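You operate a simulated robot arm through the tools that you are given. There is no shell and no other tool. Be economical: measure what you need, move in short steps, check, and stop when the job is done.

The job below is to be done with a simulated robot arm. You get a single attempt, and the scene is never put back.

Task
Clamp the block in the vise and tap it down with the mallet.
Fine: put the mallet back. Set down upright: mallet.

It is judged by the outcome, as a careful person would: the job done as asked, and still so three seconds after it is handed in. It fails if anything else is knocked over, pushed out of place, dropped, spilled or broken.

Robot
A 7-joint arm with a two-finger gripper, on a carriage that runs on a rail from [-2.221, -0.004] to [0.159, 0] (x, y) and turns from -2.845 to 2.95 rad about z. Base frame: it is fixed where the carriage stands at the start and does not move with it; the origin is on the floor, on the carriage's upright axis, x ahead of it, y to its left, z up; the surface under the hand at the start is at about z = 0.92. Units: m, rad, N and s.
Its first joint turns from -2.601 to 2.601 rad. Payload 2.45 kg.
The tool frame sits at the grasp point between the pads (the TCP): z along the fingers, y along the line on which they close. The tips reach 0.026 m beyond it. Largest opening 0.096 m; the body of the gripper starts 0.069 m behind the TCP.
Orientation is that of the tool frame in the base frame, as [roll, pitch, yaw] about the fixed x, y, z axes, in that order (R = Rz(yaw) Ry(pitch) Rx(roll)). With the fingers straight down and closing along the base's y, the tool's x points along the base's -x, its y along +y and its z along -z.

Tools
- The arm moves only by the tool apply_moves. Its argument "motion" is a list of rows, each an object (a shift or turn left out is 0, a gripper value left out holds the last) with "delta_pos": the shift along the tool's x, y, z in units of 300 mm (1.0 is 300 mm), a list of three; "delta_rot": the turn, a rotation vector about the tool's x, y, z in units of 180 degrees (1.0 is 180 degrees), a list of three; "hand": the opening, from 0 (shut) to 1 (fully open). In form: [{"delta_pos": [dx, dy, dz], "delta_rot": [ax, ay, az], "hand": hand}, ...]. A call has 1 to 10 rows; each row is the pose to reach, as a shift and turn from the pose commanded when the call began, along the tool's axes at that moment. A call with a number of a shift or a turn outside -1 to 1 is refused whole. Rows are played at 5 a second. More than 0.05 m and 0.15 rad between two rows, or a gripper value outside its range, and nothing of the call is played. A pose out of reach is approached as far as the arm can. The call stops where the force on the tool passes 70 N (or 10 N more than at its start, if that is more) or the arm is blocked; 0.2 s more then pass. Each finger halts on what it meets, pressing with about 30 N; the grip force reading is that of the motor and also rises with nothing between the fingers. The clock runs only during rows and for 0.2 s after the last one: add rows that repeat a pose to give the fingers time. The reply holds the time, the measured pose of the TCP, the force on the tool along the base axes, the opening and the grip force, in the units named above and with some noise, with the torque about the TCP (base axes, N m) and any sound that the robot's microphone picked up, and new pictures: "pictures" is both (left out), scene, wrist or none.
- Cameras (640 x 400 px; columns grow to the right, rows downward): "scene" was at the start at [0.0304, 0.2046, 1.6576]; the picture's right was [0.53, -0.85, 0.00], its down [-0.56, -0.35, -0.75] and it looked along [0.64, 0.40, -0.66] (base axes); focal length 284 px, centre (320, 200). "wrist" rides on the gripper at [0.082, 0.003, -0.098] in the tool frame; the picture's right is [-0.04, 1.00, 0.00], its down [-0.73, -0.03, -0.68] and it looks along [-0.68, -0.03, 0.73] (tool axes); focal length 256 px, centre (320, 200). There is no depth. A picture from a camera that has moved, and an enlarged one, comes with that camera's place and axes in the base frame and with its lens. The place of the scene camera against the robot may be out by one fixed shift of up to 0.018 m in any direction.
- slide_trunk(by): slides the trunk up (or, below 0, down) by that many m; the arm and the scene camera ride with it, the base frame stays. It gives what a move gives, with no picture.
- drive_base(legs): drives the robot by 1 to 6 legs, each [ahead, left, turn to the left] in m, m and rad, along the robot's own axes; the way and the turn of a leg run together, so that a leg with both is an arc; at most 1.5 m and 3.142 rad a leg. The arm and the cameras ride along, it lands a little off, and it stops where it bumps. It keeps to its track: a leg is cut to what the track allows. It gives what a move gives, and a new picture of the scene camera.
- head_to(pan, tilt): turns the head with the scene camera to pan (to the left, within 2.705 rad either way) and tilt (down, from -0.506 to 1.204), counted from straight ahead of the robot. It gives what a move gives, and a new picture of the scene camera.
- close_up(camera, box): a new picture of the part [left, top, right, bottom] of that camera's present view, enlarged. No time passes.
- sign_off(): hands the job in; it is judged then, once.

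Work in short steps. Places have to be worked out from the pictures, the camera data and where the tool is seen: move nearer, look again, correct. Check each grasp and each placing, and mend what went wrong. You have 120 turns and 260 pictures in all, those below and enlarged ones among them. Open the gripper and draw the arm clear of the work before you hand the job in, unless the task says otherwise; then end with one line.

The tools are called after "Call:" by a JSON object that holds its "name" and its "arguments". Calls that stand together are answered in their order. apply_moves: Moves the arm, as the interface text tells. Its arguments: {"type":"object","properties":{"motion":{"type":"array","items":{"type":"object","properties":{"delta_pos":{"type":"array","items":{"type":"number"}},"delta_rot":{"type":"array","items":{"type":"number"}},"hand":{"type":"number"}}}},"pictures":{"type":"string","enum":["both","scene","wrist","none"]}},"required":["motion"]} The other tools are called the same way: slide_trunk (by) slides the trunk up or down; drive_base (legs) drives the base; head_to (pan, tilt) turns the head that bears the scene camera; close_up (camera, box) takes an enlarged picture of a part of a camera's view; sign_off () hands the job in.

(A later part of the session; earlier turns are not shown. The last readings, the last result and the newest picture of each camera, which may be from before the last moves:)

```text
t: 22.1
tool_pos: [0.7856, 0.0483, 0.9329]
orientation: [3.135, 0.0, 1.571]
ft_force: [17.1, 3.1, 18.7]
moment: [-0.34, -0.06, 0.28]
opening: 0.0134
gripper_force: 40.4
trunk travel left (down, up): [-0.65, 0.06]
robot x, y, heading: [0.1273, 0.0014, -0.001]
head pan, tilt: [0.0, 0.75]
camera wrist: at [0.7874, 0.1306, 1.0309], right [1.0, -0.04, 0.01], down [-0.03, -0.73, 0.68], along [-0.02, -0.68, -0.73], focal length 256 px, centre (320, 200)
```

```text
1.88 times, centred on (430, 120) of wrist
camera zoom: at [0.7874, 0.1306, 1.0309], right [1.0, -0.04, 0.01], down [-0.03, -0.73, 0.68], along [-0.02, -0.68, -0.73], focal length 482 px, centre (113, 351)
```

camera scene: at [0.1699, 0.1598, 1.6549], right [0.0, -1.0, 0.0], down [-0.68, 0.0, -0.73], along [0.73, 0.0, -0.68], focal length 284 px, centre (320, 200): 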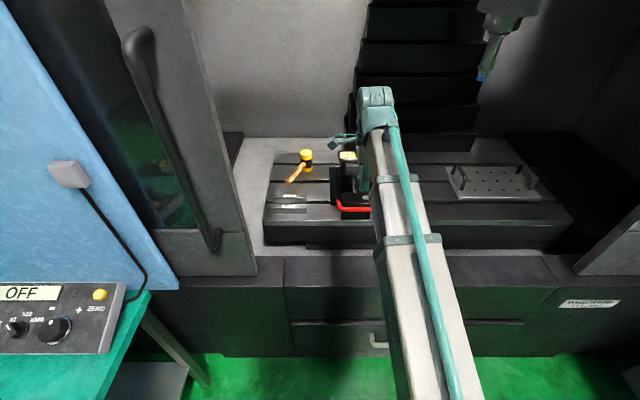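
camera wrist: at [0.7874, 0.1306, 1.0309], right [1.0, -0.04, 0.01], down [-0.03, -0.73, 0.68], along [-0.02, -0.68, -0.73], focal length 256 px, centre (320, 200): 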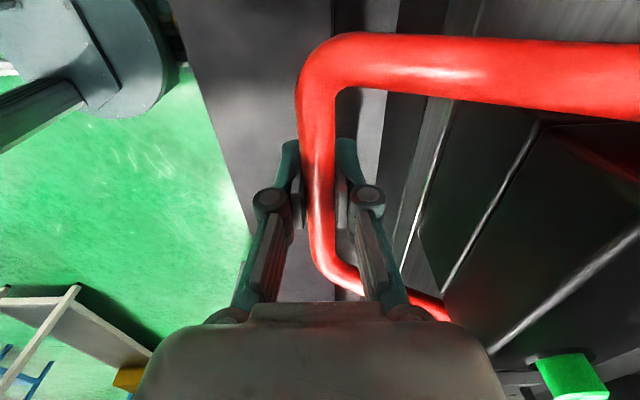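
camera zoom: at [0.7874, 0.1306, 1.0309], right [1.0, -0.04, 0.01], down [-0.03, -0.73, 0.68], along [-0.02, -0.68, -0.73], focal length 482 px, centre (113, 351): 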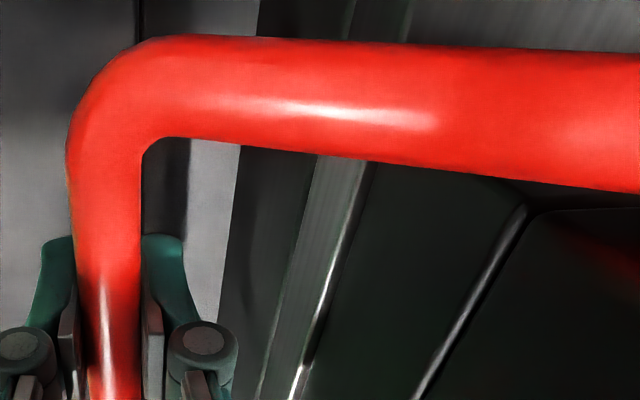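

One row stepped too far and the call was refused, so nothing moved. I repeat it with smaller steps.

Call:
{"name": "apply_moves", "arguments": {"motion": [{"delta_pos": [0, 0, 0], "hand": 0.2}, {"delta_pos": [0, 0, 0], "hand": 0.4}, {"delta_pos": [0, 0, 0], "hand": 0.4}, {"delta_pos": [0, -0.01, -0.15], "hand": 0.4}, {"delta_pos": [0, -0.01, -0.3], "hand": 0.4}, {"delta_pos": [0, -0.01, -0.45], "hand": 0.4}, {"delta_pos": [0.0, -0.01, -0.6], "hand": 0.4}, {"delta_pos": [0.08, 0.05, -0.7], "hand": 0.4}, {"delta_pos": [0.16, 0.1, -0.8], "hand": 0.4}, {"delta_pos": [0.26, 0.2, -0.8], "hand": 0.4}]}}

Call:
{"name": "close_up", "arguments": {"camera": "wrist", "box": [260, 60, 600, 270]}}

```text
t: 24.3
tool_pos: [0.8419, 0.1264, 1.1728]
orientation: [-3.141, -0.002, 1.57]
ft_force: [-0.7, -0.2, -0.3]
moment: [0.03, 0.02, -0.02]
opening: 0.0383
gripper_force: 0.0
trunk travel left (down, up): [-0.65, 0.06]
robot x, y, heading: [0.1272, 0.0014, -0.005]
head pan, tilt: [0.0, 0.75]
camera scene: at [0.1713, 0.16, 1.6549], right [0.0, -1.0, 0.0], down [-0.68, 0.0, -0.73], along [0.73, 0.0, -0.68], focal length 284 px, centre (320, 200)
camera wrist: at [0.8446, 0.2078, 1.2707], right [1.0, -0.04, 0.0], down [-0.03, -0.73, 0.68], along [-0.03, -0.68, -0.73], focal length 256 px, centre (320, 200)
```

scene: 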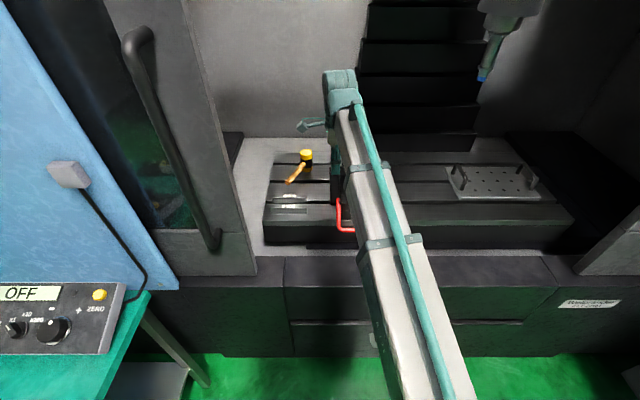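
wrist: 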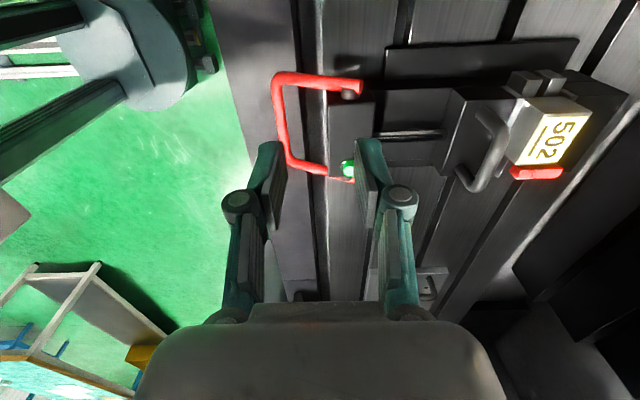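

```text
1.88 times, centred on (430, 165) of wrist
camera zoom: at [0.8446, 0.2078, 1.2707], right [1.0, -0.04, 0.0], down [-0.03, -0.73, 0.68], along [-0.03, -0.68, -0.73], focal length 482 px, centre (113, 266)
```

zoom: 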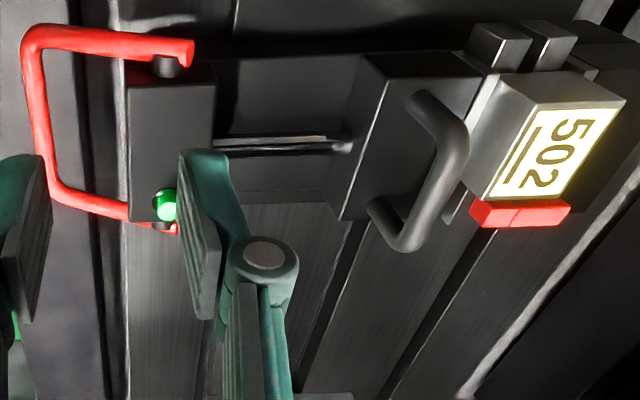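

The lock held and the block sits against the fixed jaw and the red stop. Now the mallet: I turn the hand to look along its handle from above.

Call:
{"name": "apply_moves", "arguments": {"motion": "[{\"delta_pos\": [0.05, 0.05, -0.02], \"delta_rot\": [0, 0, -0.044]}, {\"delta_pos\": [0.1, 0.09, -0.04], \"delta_rot\": [0, 0, -0.088]}, {\"delta_pos\": [0.15, 0.13, -0.06], \"delta_rot\": [0, 0, -0.132]}, {\"delta_pos\": [0.2, 0.17, -0.08], \"delta_rot\": [0, 0, -0.176]}, {\"delta_pos\": [0.25, 0.21, -0.09], \"delta_rot\": [0, 0, -0.22]}, {\"delta_pos\": [0.3, 0.25, -0.09], \"delta_rot\": [0, 0, -0.264]}, {\"delta_pos\": [0.35, 0.29, -0.09], \"delta_rot\": [0, 0, -0.308]}, {\"delta_pos\": [0.4, 0.33, -0.09], \"delta_rot\": [0, 0, -0.352]}, {\"delta_pos\": [0.45, 0.37, -0.09], \"delta_rot\": [0, 0, -0.394]}], \"hand\": 0.6}]"}}

```text
refused: the rows could not be read
```

Call:
{"name": "apply_moves", "arguments": {"motion": [{"delta_pos": [0.05, 0.05, -0.02], "delta_rot": [0, 0, -0.044]}, {"delta_pos": [0.1, 0.09, -0.04], "delta_rot": [0, 0, -0.088]}, {"delta_pos": [0.15, 0.13, -0.06], "delta_rot": [0, 0, -0.132]}, {"delta_pos": [0.2, 0.17, -0.08], "delta_rot": [0, 0, -0.176]}, {"delta_pos": [0.25, 0.21, -0.09], "delta_rot": [0, 0, -0.22]}, {"delta_pos": [0.3, 0.25, -0.09], "delta_rot": [0, 0, -0.264]}, {"delta_pos": [0.35, 0.29, -0.09], "delta_rot": [0, 0, -0.308]}, {"delta_pos": [0.4, 0.33, -0.09], "delta_rot": [0, 0, -0.352]}, {"delta_pos": [0.45, 0.37, -0.09], "delta_rot": [0, 0, -0.394], "hand": 0.6}]}}

Call:
{"name": "close_up", "arguments": {"camera": "wrist", "box": [200, 0, 480, 200]}}

```text
t: 26.3
tool_pos: [0.9527, 0.2627, 1.1984]
orientation: [-3.141, 0.001, 2.812]
ft_force: [-0.2, 0.3, -0.4]
moment: [0.0, 0.01, 0.02]
opening: 0.0576
gripper_force: 0.0
trunk travel left (down, up): [-0.65, 0.06]
robot x, y, heading: [0.125, -0.005, 0.0]
head pan, tilt: [0.0, 0.75]
camera scene: at [0.1709, 0.16, 1.6549], right [0.0, -1.0, 0.0], down [-0.68, 0.0, -0.73], along [0.73, 0.0, -0.68], focal length 284 px, centre (320, 200)
camera wrist: at [0.8764, 0.2917, 1.2969], right [0.36, 0.93, 0.0], down [0.68, -0.27, 0.68], along [0.63, -0.25, -0.73], focal length 256 px, centre (320, 200)
```

scene: 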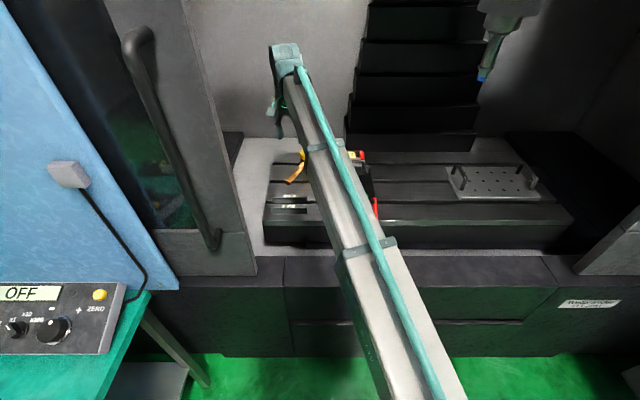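
wrist: 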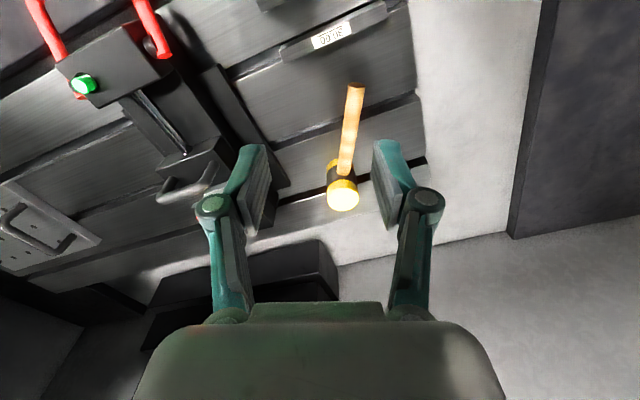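

```text
2.00 times, centred on (340, 100) of wrist
camera zoom: at [0.8764, 0.2917, 1.2969], right [0.36, 0.93, 0.0], down [0.68, -0.27, 0.68], along [0.63, -0.25, -0.73], focal length 512 px, centre (280, 400)
```

zoom: 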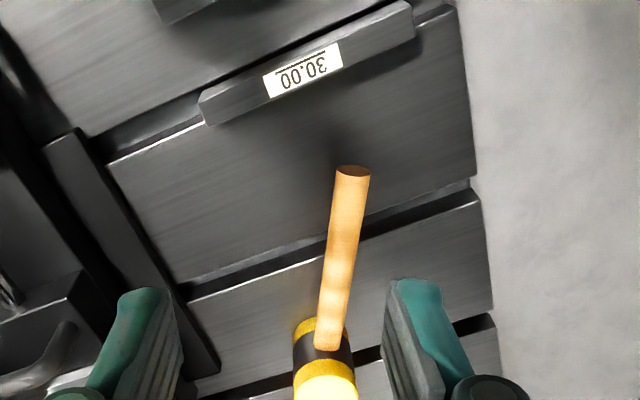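

Head top centre is about (1.160, 0.220, 0.97–0.99), and the handle runs from about (1.01, 0.29) toward it. I come lower over the handle to refine this.

Call:
{"name": "apply_moves", "arguments": {"motion": [{"delta_pos": [-0.06, 0.026, 0.1], "hand": 0.7}, {"delta_pos": [-0.12, 0.052, 0.2], "hand": 0.7}, {"delta_pos": [-0.18, 0.078, 0.28], "hand": 0.7}, {"delta_pos": [-0.235, 0.105, 0.35], "hand": 0.7}], "pictures": "wrist"}}

Call:
{"name": "close_up", "arguments": {"camera": "wrist", "box": [220, 20, 460, 220]}}

```text
t: 27.3
tool_pos: [1.0301, 0.268, 1.0932]
orientation: [-3.141, -0.001, 2.808]
ft_force: [0.4, 0.1, -0.3]
moment: [0.02, 0.03, 0.02]
opening: 0.0672
gripper_force: 0.1
trunk travel left (down, up): [-0.65, 0.06]
robot x, y, heading: [0.1272, 0.0048, 0.002]
head pan, tilt: [0.0, 0.75]
camera wrist: at [0.9538, 0.2982, 1.191], right [0.36, 0.93, 0.0], down [0.68, -0.27, 0.68], along [0.63, -0.25, -0.73], focal length 256 px, centre (320, 200)
```

wrist: 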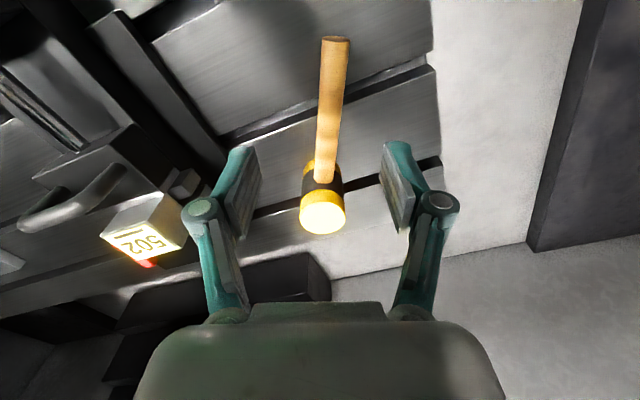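

```text
2.00 times, centred on (340, 120) of wrist
camera zoom: at [0.9538, 0.2982, 1.191], right [0.36, 0.93, 0.0], down [0.68, -0.27, 0.68], along [0.63, -0.25, -0.73], focal length 512 px, centre (280, 360)
```

zoom: 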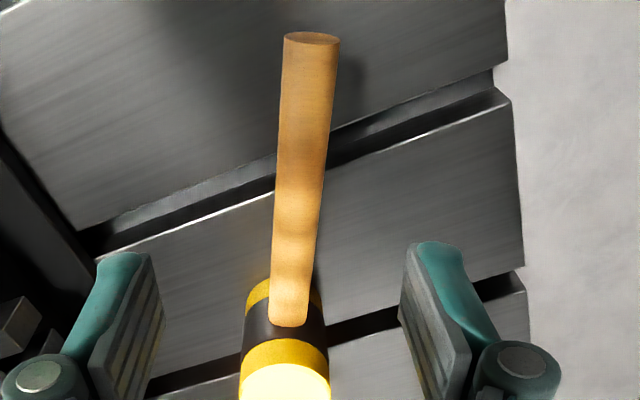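

The handle axis has a heading of about 155°, running from (0.998, 0.293) to a head centre of about (1.148, 0.222), with its centre at z≈0.955. For reach, I roll the carriage ahead 25 mm.

Call:
{"name": "drive_base", "arguments": {"legs": [[0.025, 0, 0]]}}

```text
t: 28.1
tool_pos: [1.055, 0.2684, 1.0914]
orientation: [-3.139, -0.001, 2.807]
ft_force: [-0.2, -0.4, -0.1]
moment: [0.02, 0.08, 0.0]
opening: 0.0671
gripper_force: 0.1
trunk travel left (down, up): [-0.65, 0.06]
robot x, y, heading: [0.1536, 0.0002, -0.003]
head pan, tilt: [0.0, 0.75]
camera scene: at [0.197, 0.16, 1.6549], right [0.0, -1.0, 0.0], down [-0.68, 0.0, -0.73], along [0.73, 0.0, -0.68], focal length 284 px, centre (320, 200)
```

scene: 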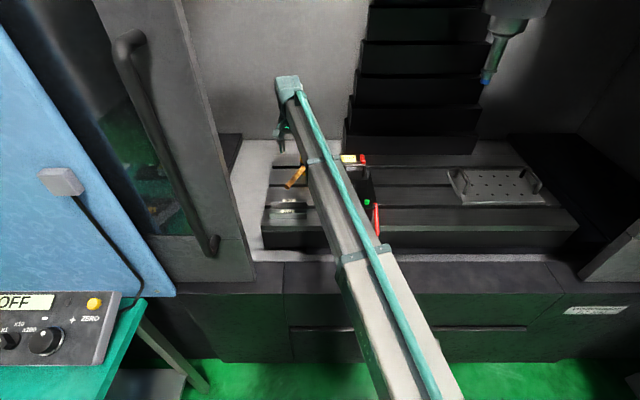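

I align over the handle grip point (1.083, 0.253), yaw 2.70, and descend to z≈1.03 to check.

Call:
{"name": "apply_moves", "arguments": {"motion": [{"delta_pos": [-0.05, -0.008, 0.0], "delta_rot": [0, 0, 0.017]}, {"delta_pos": [-0.105, -0.017, 0.08], "delta_rot": [0, 0, 0.034]}, {"delta_pos": [-0.105, -0.017, 0.2], "delta_rot": [0, 0, 0.034]}], "pictures": "wrist"}}

Call:
{"name": "close_up", "arguments": {"camera": "wrist", "box": [200, 0, 460, 260]}}

```text
t: 28.9
tool_pos: [1.0833, 0.2528, 1.0339]
orientation: [-3.141, 0.0, 2.702]
ft_force: [-0.2, 0.3, -0.2]
moment: [0.01, -0.02, 0.04]
opening: 0.0671
gripper_force: 0.1
trunk travel left (down, up): [-0.65, 0.06]
robot x, y, heading: [0.1531, 0.002, 0.001]
head pan, tilt: [0.0, 0.75]
camera wrist: at [1.01, 0.2916, 1.1309], right [0.46, 0.89, 0.0], down [0.65, -0.34, 0.68], along [0.6, -0.31, -0.73], focal length 256 px, centre (320, 200)
```

wrist: 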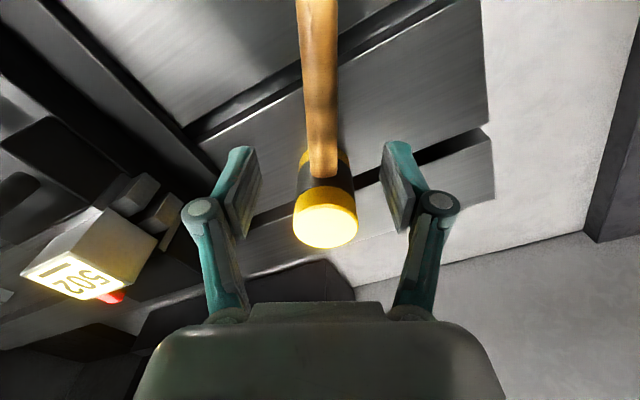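

```text
1.54 times, centred on (330, 130) of wrist
camera zoom: at [1.01, 0.2916, 1.1309], right [0.46, 0.89, 0.0], down [0.65, -0.34, 0.68], along [0.6, -0.31, -0.73], focal length 394 px, centre (305, 308)
```

zoom: 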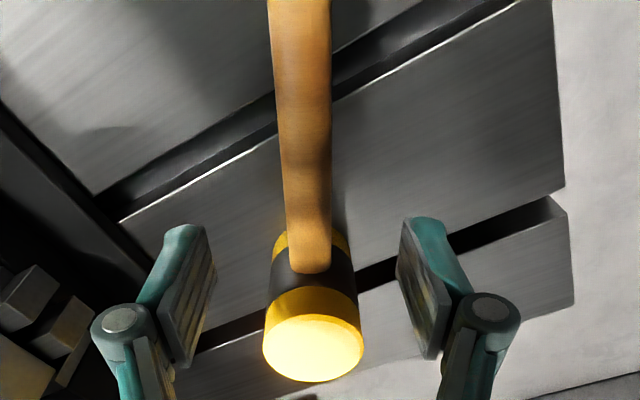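

Alignment is good: the handle is centred between the fingers and the head is about 8 cm ahead. I descend to z≈0.965.

Call:
{"name": "apply_moves", "arguments": {"motion": [{"delta_pos": [0, 0, 0.1]}, {"delta_pos": [0, 0, 0.17]}, {"delta_pos": [0, 0, 0.23]}], "pictures": "wrist"}}

Call:
{"name": "close_up", "arguments": {"camera": "wrist", "box": [200, 60, 460, 260]}}

```text
t: 29.7
tool_pos: [1.0807, 0.2538, 0.964]
orientation: [-3.141, 0.0, 2.702]
ft_force: [0.3, -0.1, 0.6]
moment: [0.03, 0.01, 0.02]
opening: 0.0673
gripper_force: 0.1
trunk travel left (down, up): [-0.65, 0.06]
robot x, y, heading: [0.1517, 0.0041, -0.001]
head pan, tilt: [0.0, 0.75]
camera wrist: at [1.0095, 0.2909, 1.0619], right [0.46, 0.89, 0.0], down [0.65, -0.34, 0.68], along [0.6, -0.31, -0.73], focal length 256 px, centre (320, 200)
```

wrist: 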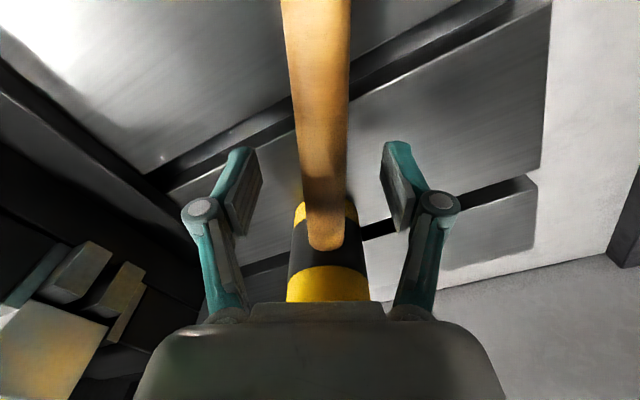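

```text
2.00 times, centred on (330, 160) of wrist
camera zoom: at [1.0095, 0.2909, 1.0619], right [0.46, 0.89, 0.0], down [0.65, -0.34, 0.68], along [0.6, -0.31, -0.73], focal length 512 px, centre (300, 280)
```

zoom: 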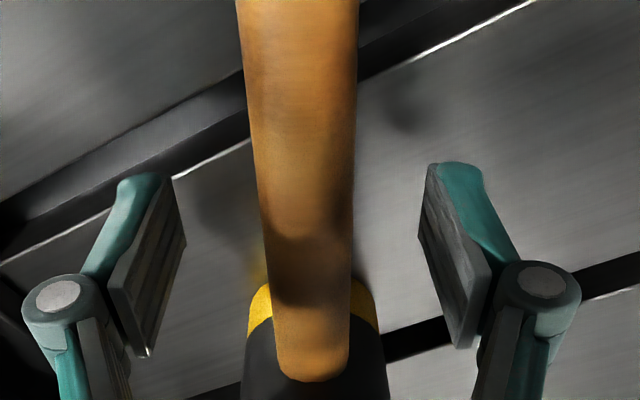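

The handle lies at about TCP height, so I close the gripper.

Call:
{"name": "apply_moves", "arguments": {"motion": [{"delta_pos": [0, 0, 0], "hand": 0.3}, {"delta_pos": [0, 0, 0], "hand": 0.0}, {"delta_pos": [0, 0, 0], "hand": 0.0}, {"delta_pos": [0, 0, 0], "hand": 0.0}]}}

Call:
{"name": "close_up", "arguments": {"camera": "scene", "box": [240, 120, 400, 240]}}

```text
t: 30.7
tool_pos: [1.0813, 0.2534, 0.9643]
orientation: [3.141, -0.001, 2.701]
ft_force: [0.4, 1.1, -0.1]
moment: [0.0, 0.0, 0.1]
opening: 0.0206
gripper_force: 30.7
trunk travel left (down, up): [-0.65, 0.06]
robot x, y, heading: [0.1527, 0.0014, 0.005]
head pan, tilt: [0.0, 0.75]
camera scene: at [0.1956, 0.16, 1.6549], right [0.0, -1.0, 0.0], down [-0.68, 0.0, -0.73], along [0.73, 0.0, -0.68], focal length 284 px, centre (320, 200)
camera wrist: at [1.0094, 0.2912, 1.062], right [0.46, 0.89, 0.0], down [0.65, -0.34, 0.68], along [0.6, -0.31, -0.73], focal length 256 px, centre (320, 200)
```

scene: 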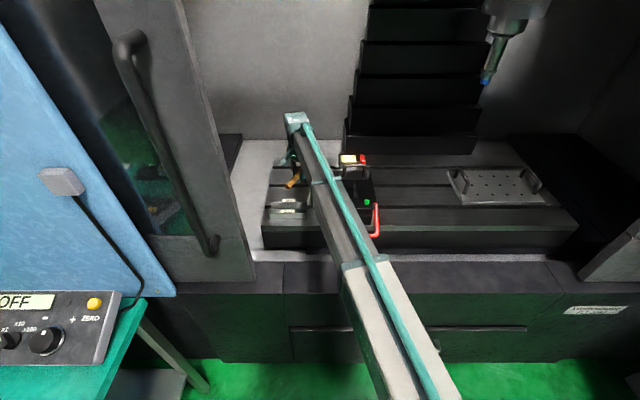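
wrist: 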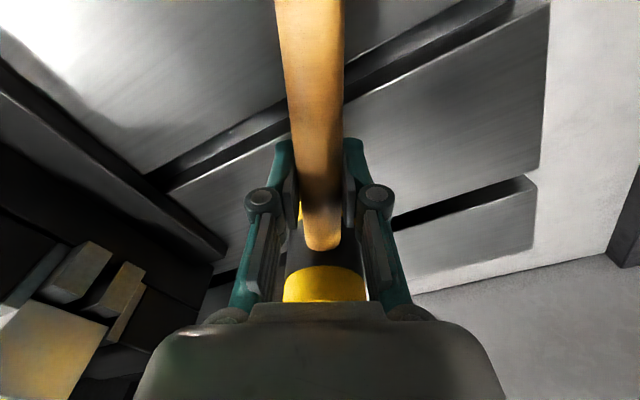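

```text
3.33 times, centred on (320, 180) of scene
camera zoom: at [0.1956, 0.16, 1.6549], right [0.0, -1.0, 0.0], down [-0.68, 0.0, -0.73], along [0.73, 0.0, -0.68], focal length 947 px, centre (320, 267)
```

zoom: 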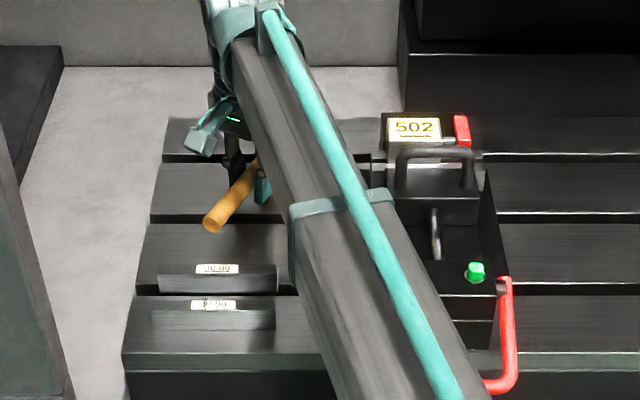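

Gripped at 20.6 mm. I note the home pose: TCP (1.0813, 0.2534, 0.9643), yaw 2.701. I lift and check for slip.

Call:
{"name": "apply_moves", "arguments": {"motion": [{"delta_pos": [0, 0, -0.05], "hand": 0}, {"delta_pos": [0, 0, -0.1], "hand": 0}, {"delta_pos": [0, 0, -0.2], "hand": 0}, {"delta_pos": [0, 0, -0.35], "hand": 0}, {"delta_pos": [0, 0, -0.5], "hand": 0}, {"delta_pos": [0, 0, -0.65], "hand": 0}]}}

Call:
{"name": "close_up", "arguments": {"camera": "scene", "box": [240, 80, 400, 200]}}

```text
t: 32.1
tool_pos: [1.081, 0.2544, 1.1596]
orientation: [3.141, 0.0, 2.702]
ft_force: [0.1, -0.6, -4.1]
moment: [0.09, 0.19, 0.02]
opening: 0.0205
gripper_force: 29.7
trunk travel left (down, up): [-0.65, 0.06]
robot x, y, heading: [0.1549, -0.0012, -0.004]
head pan, tilt: [0.0, 0.75]
camera scene: at [0.1955, 0.1599, 1.6549], right [0.0, -1.0, 0.0], down [-0.68, 0.0, -0.73], along [0.73, 0.0, -0.68], focal length 284 px, centre (320, 200)
camera wrist: at [1.0096, 0.2916, 1.2577], right [0.46, 0.89, 0.0], down [0.65, -0.34, 0.68], along [0.6, -0.31, -0.73], focal length 256 px, centre (320, 200)
```

scene: 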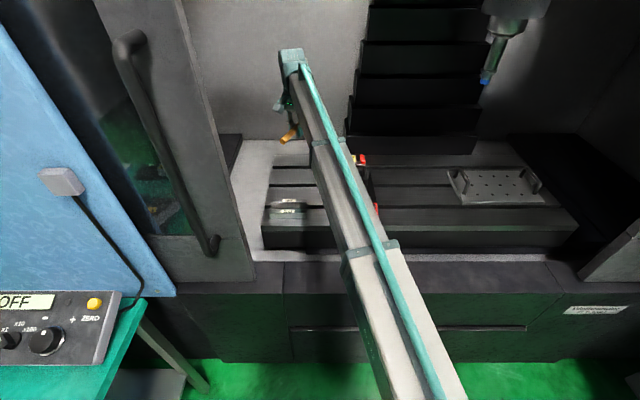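
wrist: 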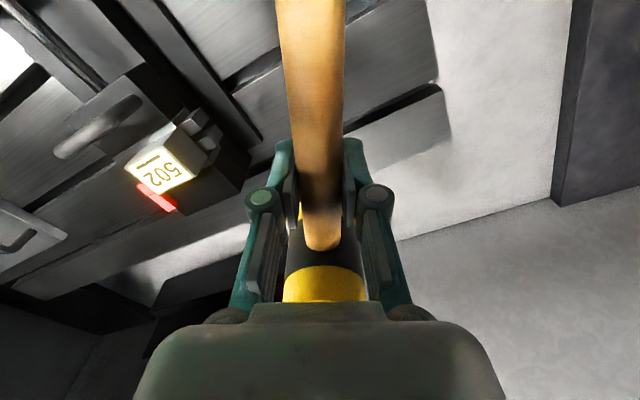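

```text
3.33 times, centred on (320, 140) of scene
camera zoom: at [0.1955, 0.1599, 1.6549], right [0.0, -1.0, 0.0], down [-0.68, 0.0, -0.73], along [0.73, 0.0, -0.68], focal length 947 px, centre (320, 400)
```

zoom: 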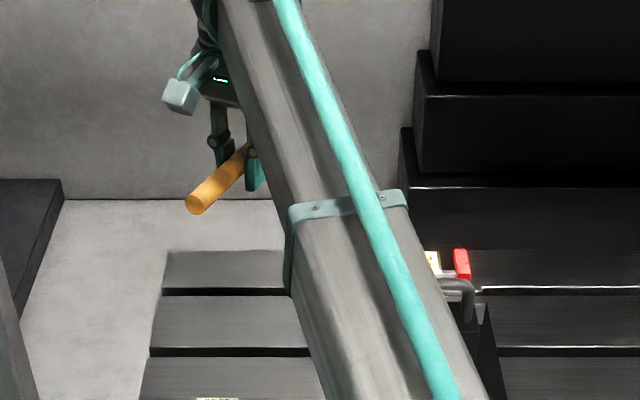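

Firm grip, no slip, about 0.4 kg. The block centre is about (1.075, 0.068). I swing so the handle points toward +y with the head above the block, staying high.

Call:
{"name": "apply_moves", "arguments": {"motion": [{"delta_pos": [-0.01, -0.043, 0], "delta_rot": [0, 0, 0.038], "hand": 0}, {"delta_pos": [-0.02, -0.086, 0], "delta_rot": [0, 0, 0.076], "hand": 0}, {"delta_pos": [-0.03, -0.129, 0], "delta_rot": [0, 0, 0.114], "hand": 0}, {"delta_pos": [-0.04, -0.172, 0], "delta_rot": [0, 0, 0.152], "hand": 0}, {"delta_pos": [-0.05, -0.215, 0], "delta_rot": [0, 0, 0.19], "hand": 0}, {"delta_pos": [-0.06, -0.258, 0], "delta_rot": [0, 0, 0.228], "hand": 0}, {"delta_pos": [-0.07, -0.301, 0], "delta_rot": [0, 0, 0.266], "hand": 0}, {"delta_pos": [-0.084, -0.344, 0], "delta_rot": [0, 0, 0.303], "hand": 0}]}}

Call:
{"name": "close_up", "arguments": {"camera": "scene", "box": [260, 80, 420, 200]}}

```text
t: 33.9
tool_pos: [1.0606, 0.1516, 1.1583]
orientation: [3.141, 0.0, 1.749]
ft_force: [-0.3, 0.1, -3.8]
moment: [0.18, 0.08, -0.01]
opening: 0.0203
gripper_force: 29.5
trunk travel left (down, up): [-0.65, 0.06]
robot x, y, heading: [0.1531, -0.0, 0.002]
head pan, tilt: [0.0, 0.75]
camera scene: at [0.196, 0.1598, 1.6549], right [0.0, -1.0, 0.0], down [-0.68, 0.0, -0.73], along [0.73, 0.0, -0.68], focal length 284 px, centre (320, 200)
camera wrist: at [1.05, 0.2306, 1.2573], right [0.99, 0.14, 0.0], down [0.1, -0.73, 0.68], along [0.09, -0.67, -0.73], focal length 256 px, centre (320, 200)
```

scene: 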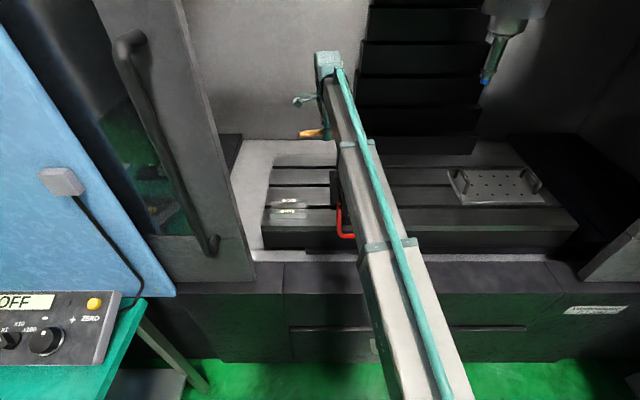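
wrist: 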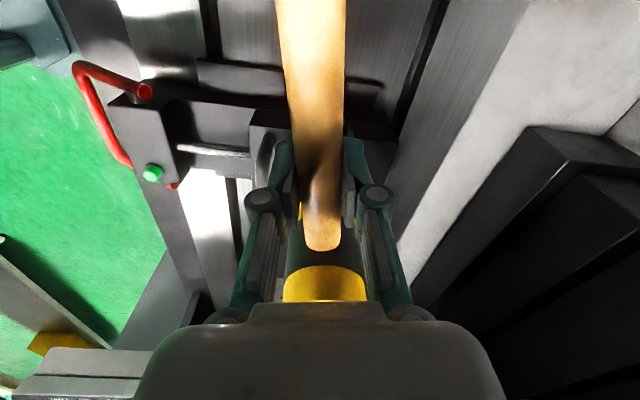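

```text
3.33 times, centred on (340, 140) of scene
camera zoom: at [0.196, 0.1598, 1.6549], right [0.0, -1.0, 0.0], down [-0.68, 0.0, -0.73], along [0.73, 0.0, -0.68], focal length 947 px, centre (253, 400)
```

zoom: 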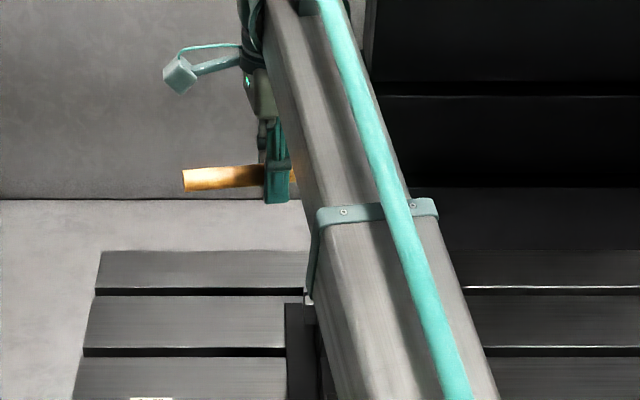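

The mallet hides the block, but by geometry the head is over it, within about 1 cm. I lower slowly to find the contact height.

Call:
{"name": "apply_moves", "arguments": {"motion": [{"delta_pos": [-0.015, 0, 0.08], "hand": 0}, {"delta_pos": [-0.015, 0, 0.14], "hand": 0}, {"delta_pos": [-0.015, 0, 0.18], "hand": 0}], "pictures": "wrist"}}

Call:
{"name": "close_up", "arguments": {"camera": "wrist", "box": [180, 60, 480, 320]}}

```text
t: 34.7
tool_pos: [1.0632, 0.1448, 1.1041]
orientation: [-3.141, 0.0, 1.751]
ft_force: [0.7, 0.7, -4.2]
moment: [0.2, 0.03, 0.03]
opening: 0.0202
gripper_force: 29.7
trunk travel left (down, up): [-0.65, 0.06]
robot x, y, heading: [0.1562, -0.0012, -0.001]
head pan, tilt: [0.0, 0.75]
camera wrist: at [1.0512, 0.2259, 1.2027], right [0.99, 0.14, 0.0], down [0.1, -0.73, 0.68], along [0.09, -0.67, -0.73], focal length 256 px, centre (320, 200)
```

wrist: 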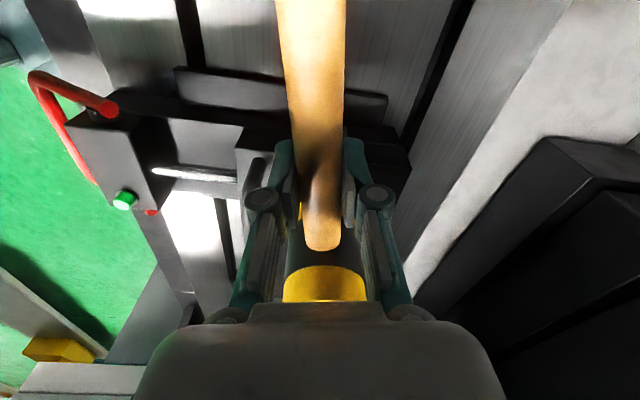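

```text
1.54 times, centred on (330, 190) of wrist
camera zoom: at [1.0512, 0.2259, 1.2027], right [0.99, 0.14, 0.0], down [0.1, -0.73, 0.68], along [0.09, -0.67, -0.73], focal length 394 px, centre (305, 215)
```

zoom: 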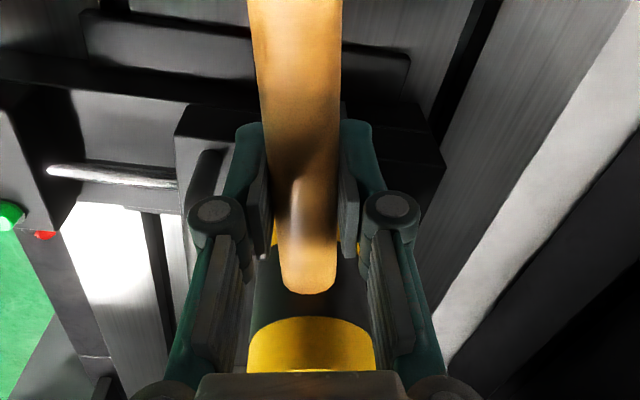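

Call:
{"name": "apply_moves", "arguments": {"motion": [{"delta_pos": [0, 0, 0.01], "hand": 0}, {"delta_pos": [0, 0, 0.02], "hand": 0}, {"delta_pos": [0, 0, 0.03], "hand": 0}, {"delta_pos": [0, 0, 0.03], "hand": 0}], "pictures": "none"}}

```text
t: 35.7
tool_pos: [1.0624, 0.1456, 1.097]
orientation: [3.14, 0.0, 1.751]
ft_force: [0.2, 0.3, -3.9]
moment: [0.21, 0.01, 0.0]
opening: 0.0205
gripper_force: 30.5
trunk travel left (down, up): [-0.65, 0.06]
robot x, y, heading: [0.1567, 0.0018, 0.001]
head pan, tilt: [0.0, 0.75]
```

No contact yet at z=1.097, so I go on down.

Call:
{"name": "apply_moves", "arguments": {"motion": [{"delta_pos": [0, 0, 0.01], "hand": 0}, {"delta_pos": [0, 0, 0.02], "hand": 0}, {"delta_pos": [0, 0, 0.03], "hand": 0}, {"delta_pos": [0, 0, 0.03], "hand": 0}], "pictures": "none"}}

```text
t: 36.7
tool_pos: [1.0622, 0.145, 1.0869]
orientation: [3.14, 0.0, 1.75]
ft_force: [-0.6, -0.4, -4.4]
moment: [0.24, 0.02, 0.01]
opening: 0.0205
gripper_force: 30.0
trunk travel left (down, up): [-0.65, 0.06]
robot x, y, heading: [0.1543, 0.001, 0.001]
head pan, tilt: [0.0, 0.75]
```

Call:
{"name": "apply_moves", "arguments": {"motion": [{"delta_pos": [0, 0, 0.01], "hand": 0}, {"delta_pos": [0, 0, 0.02], "hand": 0}, {"delta_pos": [0, 0, 0.02], "hand": 0}], "pictures": "wrist"}}

```text
t: 37.5
tool_pos: [1.0626, 0.1452, 1.0807]
orientation: [3.14, -0.001, 1.75]
ft_force: [0.5, -0.4, -0.2]
moment: [-0.08, -0.05, 0.01]
opening: 0.0204
gripper_force: 30.4
trunk travel left (down, up): [-0.65, 0.06]
robot x, y, heading: [0.1528, -0.0006, -0.004]
head pan, tilt: [0.0, 0.75]
camera wrist: at [1.0506, 0.2257, 1.1793], right [0.99, 0.14, 0.0], down [0.1, -0.73, 0.68], along [0.09, -0.67, -0.73], focal length 256 px, centre (320, 200)
```

wrist: 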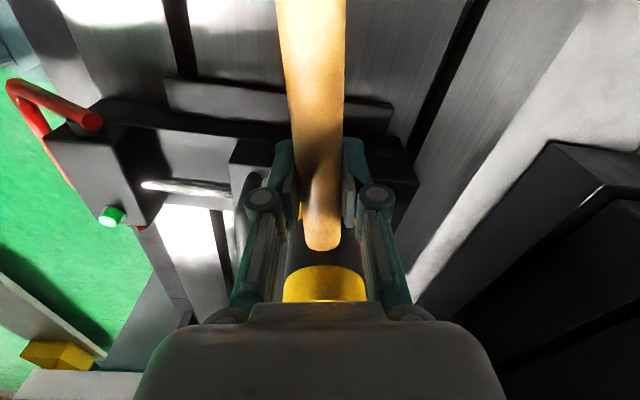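

Contact at TCP z≈1.081. The moment change puts the contact near (1.077, 0.07), the block's centre. I raise 3 cm and give a moderate tap, then lift.

Call:
{"name": "apply_moves", "arguments": {"motion": [{"delta_pos": [0, 0, -0.05], "hand": 0}, {"delta_pos": [0, 0, -0.1], "hand": 0}, {"delta_pos": [0, 0, -0.1], "hand": 0}, {"delta_pos": [0, 0, 0.01], "hand": 0}, {"delta_pos": [0, 0, -0.1], "hand": 0}], "pictures": "wrist"}}

```text
t: 38.7
tool_pos: [1.0627, 0.1439, 1.1118]
orientation: [3.141, 0.001, 1.751]
ft_force: [0.7, 0.5, -4.2]
moment: [0.21, 0.01, -0.01]
opening: 0.0205
gripper_force: 30.4
trunk travel left (down, up): [-0.65, 0.06]
robot x, y, heading: [0.1511, 0.0041, -0.004]
head pan, tilt: [0.0, 0.75]
camera wrist: at [1.0505, 0.2256, 1.2098], right [0.99, 0.14, 0.0], down [0.1, -0.73, 0.68], along [0.09, -0.67, -0.73], focal length 256 px, centre (320, 200)
```

wrist: 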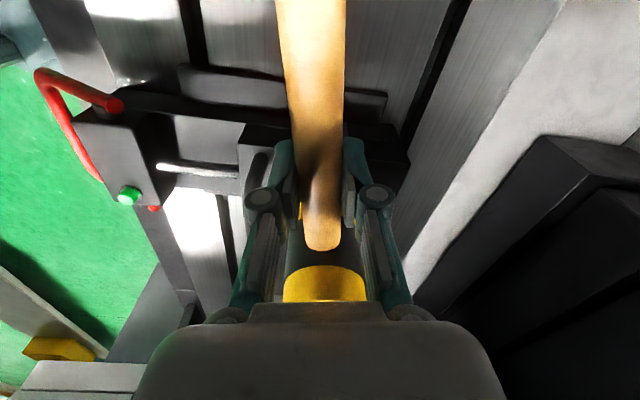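

No sound was reported, and the row may have reversed before contact. I tap again, with a small overshoot and a brief dwell.

Call:
{"name": "apply_moves", "arguments": {"motion": [{"delta_pos": [0, 0, 0.125], "hand": 0}, {"delta_pos": [0, 0, 0.125], "hand": 0}], "pictures": "none"}}

```text
t: 39.3
tool_pos: [1.0607, 0.1445, 1.078]
orientation: [3.14, 0.001, 1.751]
ft_force: [4.4, 5.2, 15.8]
moment: [-0.68, -0.11, 0.15]
opening: 0.0207
gripper_force: 29.6
trunk travel left (down, up): [-0.65, 0.06]
robot x, y, heading: [0.1526, -0.0, 0.0]
head pan, tilt: [0.0, 0.75]
```

Contact with about 20 N at z=1.078. I lift and give two firmer taps, then measure the contact height again.

Call:
{"name": "apply_moves", "arguments": {"motion": [{"delta_pos": [0, 0, -0.08], "hand": 0}, {"delta_pos": [0, 0, -0.16], "hand": 0}, {"delta_pos": [0, 0, -0.16], "hand": 0}, {"delta_pos": [0, 0, 0.0], "hand": 0}, {"delta_pos": [0, 0, 0.02], "hand": 0}], "pictures": "none"}}

```text
t: 40.5
tool_pos: [1.0614, 0.1462, 1.0695]
orientation: [3.138, 0.0, 1.75]
ft_force: [0.9, 4.3, 15.4]
moment: [-0.65, -0.09, 0.09]
opening: 0.0207
gripper_force: 29.9
trunk travel left (down, up): [-0.65, 0.06]
robot x, y, heading: [0.1549, 0.0002, 0.001]
head pan, tilt: [0.0, 0.75]
```

The contact height fell to 1.0695 at the same force, so the block is being driven down, unless the mallet slipped. I lift and look.

Call:
{"name": "apply_moves", "arguments": {"motion": [{"delta_pos": [0, 0, -0.1], "hand": 0}, {"delta_pos": [0, 0, -0.22], "hand": 0}, {"delta_pos": [0.1, 0, -0.3], "hand": 0}, {"delta_pos": [0.2, 0, -0.35], "hand": 0}, {"delta_pos": [0.3, 0, -0.35], "hand": 0}, {"delta_pos": [0.4, 0, -0.35], "hand": 0}]}}

Call:
{"name": "close_up", "arguments": {"camera": "wrist", "box": [180, 60, 480, 320]}}

Call:
{"name": "close_up", "arguments": {"camera": "scene", "box": [260, 90, 420, 210]}}

```text
t: 41.9
tool_pos: [1.0409, 0.2635, 1.1722]
orientation: [3.141, 0.0, 1.748]
ft_force: [1.4, 0.3, -3.9]
moment: [0.21, 0.05, 0.0]
opening: 0.02
gripper_force: 29.4
trunk travel left (down, up): [-0.65, 0.06]
robot x, y, heading: [0.1551, 0.0006, -0.002]
head pan, tilt: [0.0, 0.75]
camera scene: at [0.1959, 0.1605, 1.6548], right [0.0, -1.0, 0.0], down [-0.68, 0.0, -0.73], along [0.73, 0.0, -0.68], focal length 284 px, centre (320, 200)
camera wrist: at [1.0294, 0.3447, 1.2702], right [0.99, 0.14, 0.0], down [0.1, -0.73, 0.68], along [0.09, -0.67, -0.73], focal length 256 px, centre (320, 200)
```

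scene: 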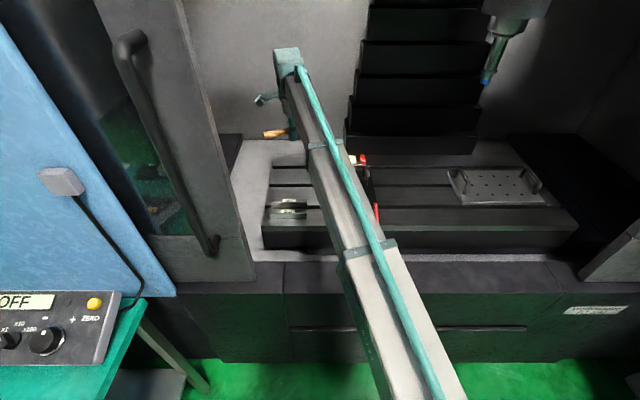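
wrist: 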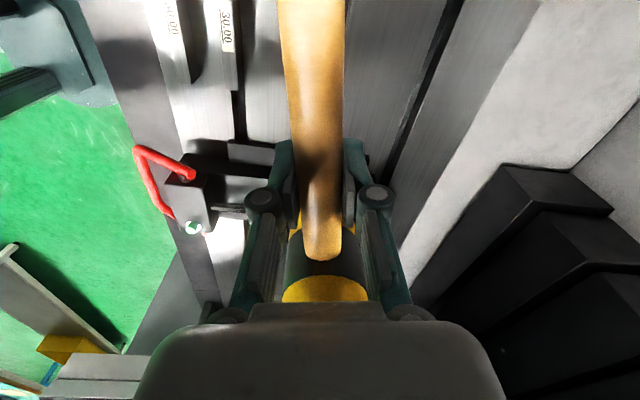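

```text
1.54 times, centred on (330, 190) of wrist
camera zoom: at [1.0294, 0.3447, 1.2702], right [0.99, 0.14, 0.0], down [0.1, -0.73, 0.68], along [0.09, -0.67, -0.73], focal length 394 px, centre (305, 215)
```

zoom: 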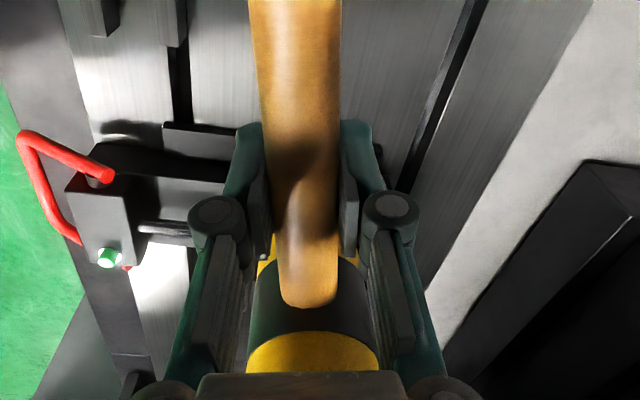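

```text
3.33 times, centred on (340, 150) of scene
camera zoom: at [0.1959, 0.1605, 1.6548], right [0.0, -1.0, 0.0], down [-0.68, 0.0, -0.73], along [0.73, 0.0, -0.68], focal length 947 px, centre (253, 367)
```

zoom: 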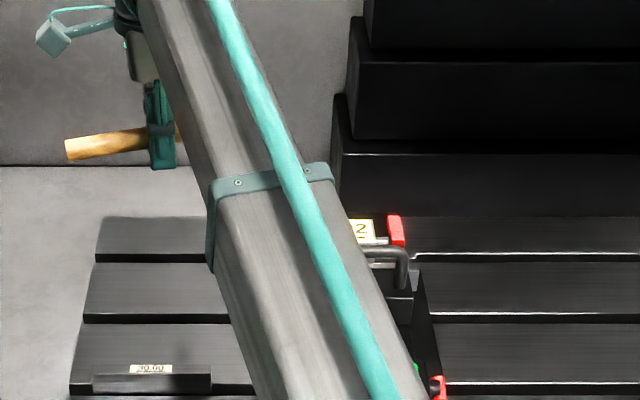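

The mallet pivoted about 7° in the grip (head up, handle end down), which explains part of the drop. I return to the earlier viewpoint to compare the block with the pre-tap view.

Call:
{"name": "apply_moves", "arguments": {"motion": [{"delta_pos": [-0.006, 0.016, 0.005], "delta_rot": [0, 0, -0.038], "hand": 0}, {"delta_pos": [-0.012, 0.032, 0.01], "delta_rot": [0, 0, -0.076], "hand": 0}, {"delta_pos": [-0.02, 0.048, 0.015], "delta_rot": [0, 0, -0.114], "hand": 0}, {"delta_pos": [-0.027, 0.064, 0.02], "delta_rot": [0, 0, -0.152], "hand": 0}, {"delta_pos": [-0.033, 0.08, 0.025], "delta_rot": [0, 0, -0.19], "hand": 0}, {"delta_pos": [-0.04, 0.096, 0.03], "delta_rot": [0, 0, -0.228], "hand": 0}, {"delta_pos": [-0.047, 0.11, 0.036], "delta_rot": [0, 0, -0.266], "hand": 0}, {"delta_pos": [-0.053, 0.126, 0.042], "delta_rot": [0, 0, -0.3037], "hand": 0}], "pictures": "wrist"}}

Call:
{"name": "close_up", "arguments": {"camera": "wrist", "box": [80, 80, 260, 240]}}

```text
t: 43.7
tool_pos: [1.0815, 0.254, 1.16]
orientation: [3.141, 0.0, 2.707]
ft_force: [0.1, 1.0, -3.5]
moment: [0.1, 0.17, -0.02]
opening: 0.0201
gripper_force: 29.6
trunk travel left (down, up): [-0.65, 0.06]
robot x, y, heading: [0.1553, 0.0044, 0.001]
head pan, tilt: [0.0, 0.75]
camera wrist: at [1.0087, 0.2912, 1.2576], right [0.46, 0.89, 0.0], down [0.65, -0.34, 0.68], along [0.6, -0.31, -0.73], focal length 256 px, centre (320, 200)
```

wrist: 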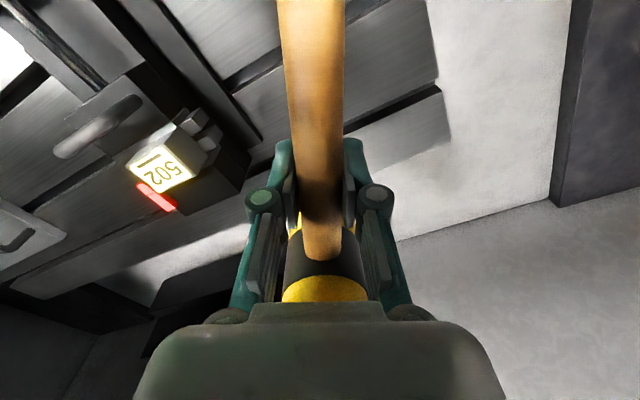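

```text
2.50 times, centred on (170, 160) of wrist
camera zoom: at [1.0087, 0.2912, 1.2576], right [0.46, 0.89, 0.0], down [0.65, -0.34, 0.68], along [0.6, -0.31, -0.73], focal length 640 px, centre (695, 300)
```

zoom: 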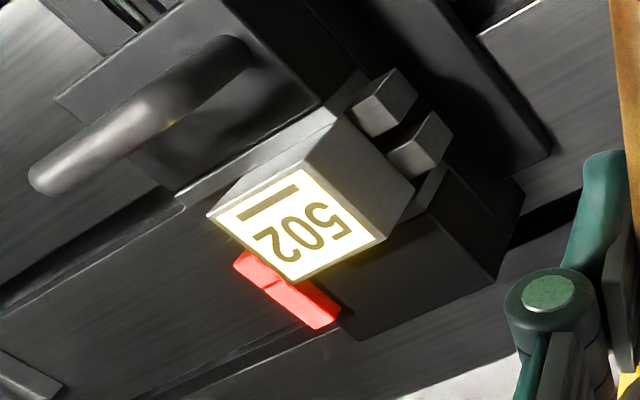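

The block still looks seated at a similar height. I zoom tightly on where the block's underside meets the parallels to see whether a gap remains.

Call:
{"name": "close_up", "arguments": {"camera": "wrist", "box": [130, 90, 220, 150]}}

Call:
{"name": "close_up", "arguments": {"camera": "wrist", "box": [120, 140, 220, 220]}}

```text
6.67 times, centred on (175, 120) of wrist
camera zoom: at [1.0087, 0.2912, 1.2576], right [0.46, 0.89, 0.0], down [0.65, -0.34, 0.68], along [0.6, -0.31, -0.73], focal length 1707 px, centre (1287, 733)
```

zoom: 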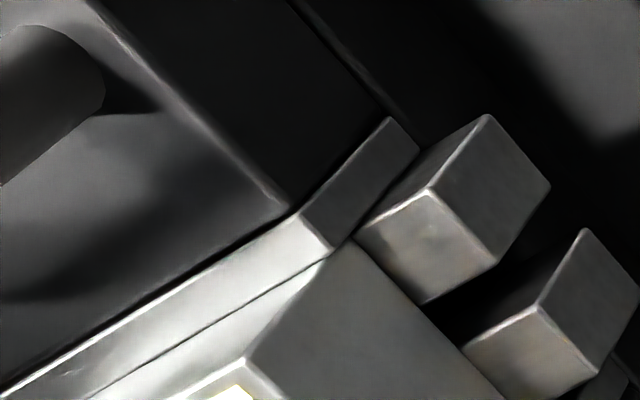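

```text
5.00 times, centred on (170, 180) of wrist
camera zoom: at [1.0087, 0.2912, 1.2576], right [0.46, 0.89, 0.0], down [0.65, -0.34, 0.68], along [0.6, -0.31, -0.73], focal length 1280 px, centre (1070, 300)
```

zoom: 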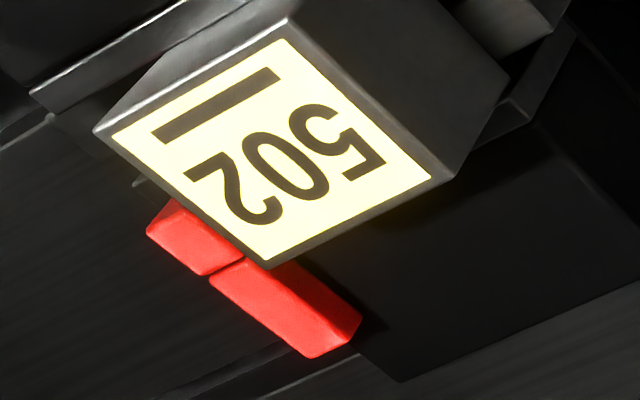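

A gap can't be seen from above, and the taps were soft because the mallet pivoted. I'll set the mallet down level (pitching the tool about 6.5° to undo the tilt), regrip nearer the head, and tap more crisply. First I level it and lower it near home.

Call:
{"name": "apply_moves", "arguments": {"motion": [{"delta_pos": [0, 0, 0.08], "delta_rot": [0, 0.018, 0.002], "hand": 0}, {"delta_pos": [0, 0, 0.2], "delta_rot": [0, 0.036, 0.002], "hand": 0}, {"delta_pos": [0, 0, 0.34], "delta_rot": [0, 0.036, 0.002], "hand": 0}, {"delta_pos": [0, 0, 0.46], "delta_rot": [0, 0.036, 0.002], "hand": 0}, {"delta_pos": [0, 0, 0.56], "delta_rot": [0, 0.036, 0.002], "hand": 0}, {"delta_pos": [0, 0, 0.6], "delta_rot": [0, 0.036, 0.002], "hand": 0}]}}

Call:
{"name": "close_up", "arguments": {"camera": "scene", "box": [240, 120, 400, 240]}}

```text
t: 45.1
tool_pos: [1.0812, 0.2533, 0.9783]
orientation: [-3.139, -0.113, 2.699]
ft_force: [-0.2, 0.9, -3.3]
moment: [0.09, 0.18, -0.08]
opening: 0.0201
gripper_force: 29.9
trunk travel left (down, up): [-0.65, 0.06]
robot x, y, heading: [0.1544, -0.0023, -0.003]
head pan, tilt: [0.0, 0.75]
camera scene: at [0.1962, 0.1601, 1.6549], right [0.0, -1.0, 0.0], down [-0.68, 0.0, -0.73], along [0.73, 0.0, -0.68], focal length 284 px, centre (320, 200)
camera wrist: at [1.0197, 0.287, 1.0856], right [0.46, 0.89, -0.01], down [0.72, -0.37, 0.59], along [0.52, -0.28, -0.81], focal length 256 px, centre (320, 200)
```

scene: 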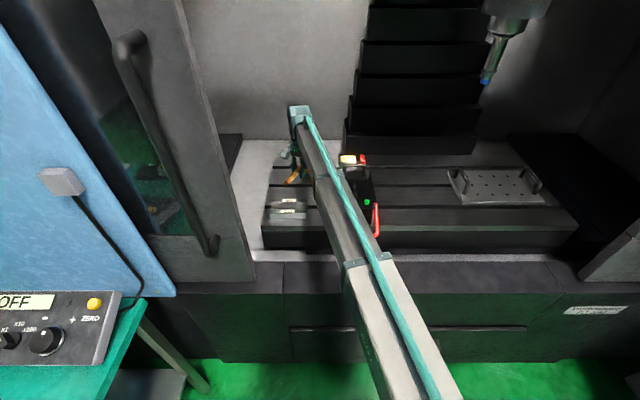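
wrist: 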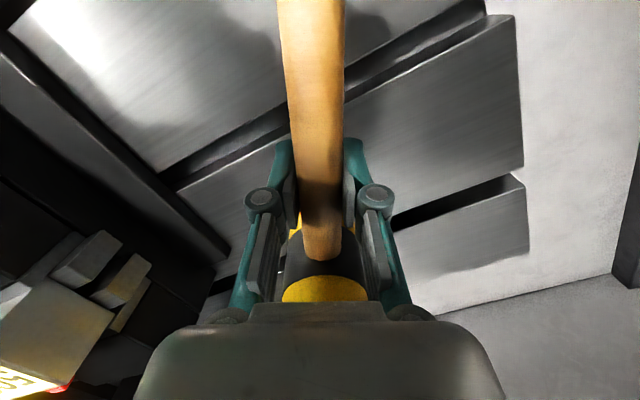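

```text
3.33 times, centred on (320, 180) of scene
camera zoom: at [0.1962, 0.1601, 1.6549], right [0.0, -1.0, 0.0], down [-0.68, 0.0, -0.73], along [0.73, 0.0, -0.68], focal length 947 px, centre (320, 267)
```

zoom: 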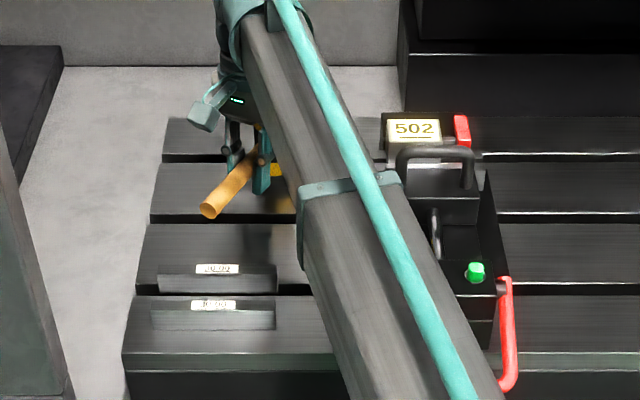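

Mallet level and about 1.4 cm above home height. I creep straight down to set it on the table.

Call:
{"name": "apply_moves", "arguments": {"motion": [{"delta_pos": [-0.0023, 0, 0.02], "hand": 0}, {"delta_pos": [-0.0037, 0, 0.033], "hand": 0}, {"delta_pos": [-0.0045, 0, 0.04], "hand": 0}, {"delta_pos": [-0.0045, 0, 0.04], "hand": 0}], "pictures": "none"}}

```text
t: 46.1
tool_pos: [1.0819, 0.2544, 0.9673]
orientation: [3.14, -0.114, 2.698]
ft_force: [0.3, -1.0, -4.2]
moment: [0.12, 0.17, 0.01]
opening: 0.0204
gripper_force: 30.0
trunk travel left (down, up): [-0.65, 0.06]
robot x, y, heading: [0.1505, 0.0021, -0.002]
head pan, tilt: [0.0, 0.75]
```

Call:
{"name": "apply_moves", "arguments": {"motion": [{"delta_pos": [-0.0007, 0, 0.006], "hand": 0}, {"delta_pos": [-0.0012, 0, 0.011], "hand": 0}, {"delta_pos": [-0.0012, 0, 0.011], "hand": 0}], "pictures": "wrist"}}

```text
t: 46.9
tool_pos: [1.0805, 0.2531, 0.9648]
orientation: [3.141, -0.114, 2.697]
ft_force: [-0.5, -0.2, -4.4]
moment: [0.1, 0.19, 0.01]
opening: 0.02
gripper_force: 29.5
trunk travel left (down, up): [-0.65, 0.06]
robot x, y, heading: [0.1549, 0.0001, 0.004]
head pan, tilt: [0.0, 0.75]
camera wrist: at [1.0191, 0.2869, 1.071], right [0.46, 0.89, -0.01], down [0.72, -0.37, 0.59], along [0.52, -0.28, -0.81], focal length 256 px, centre (320, 200)
```

wrist: 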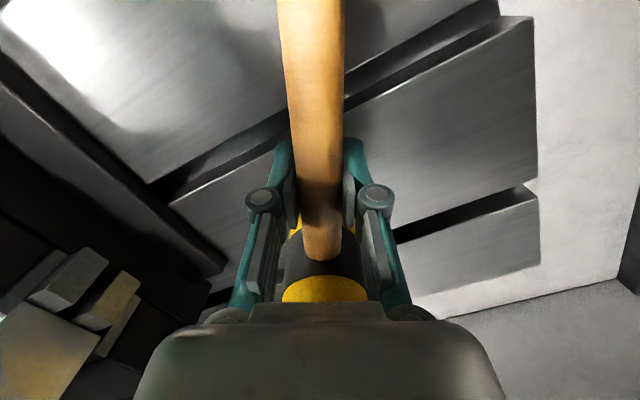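

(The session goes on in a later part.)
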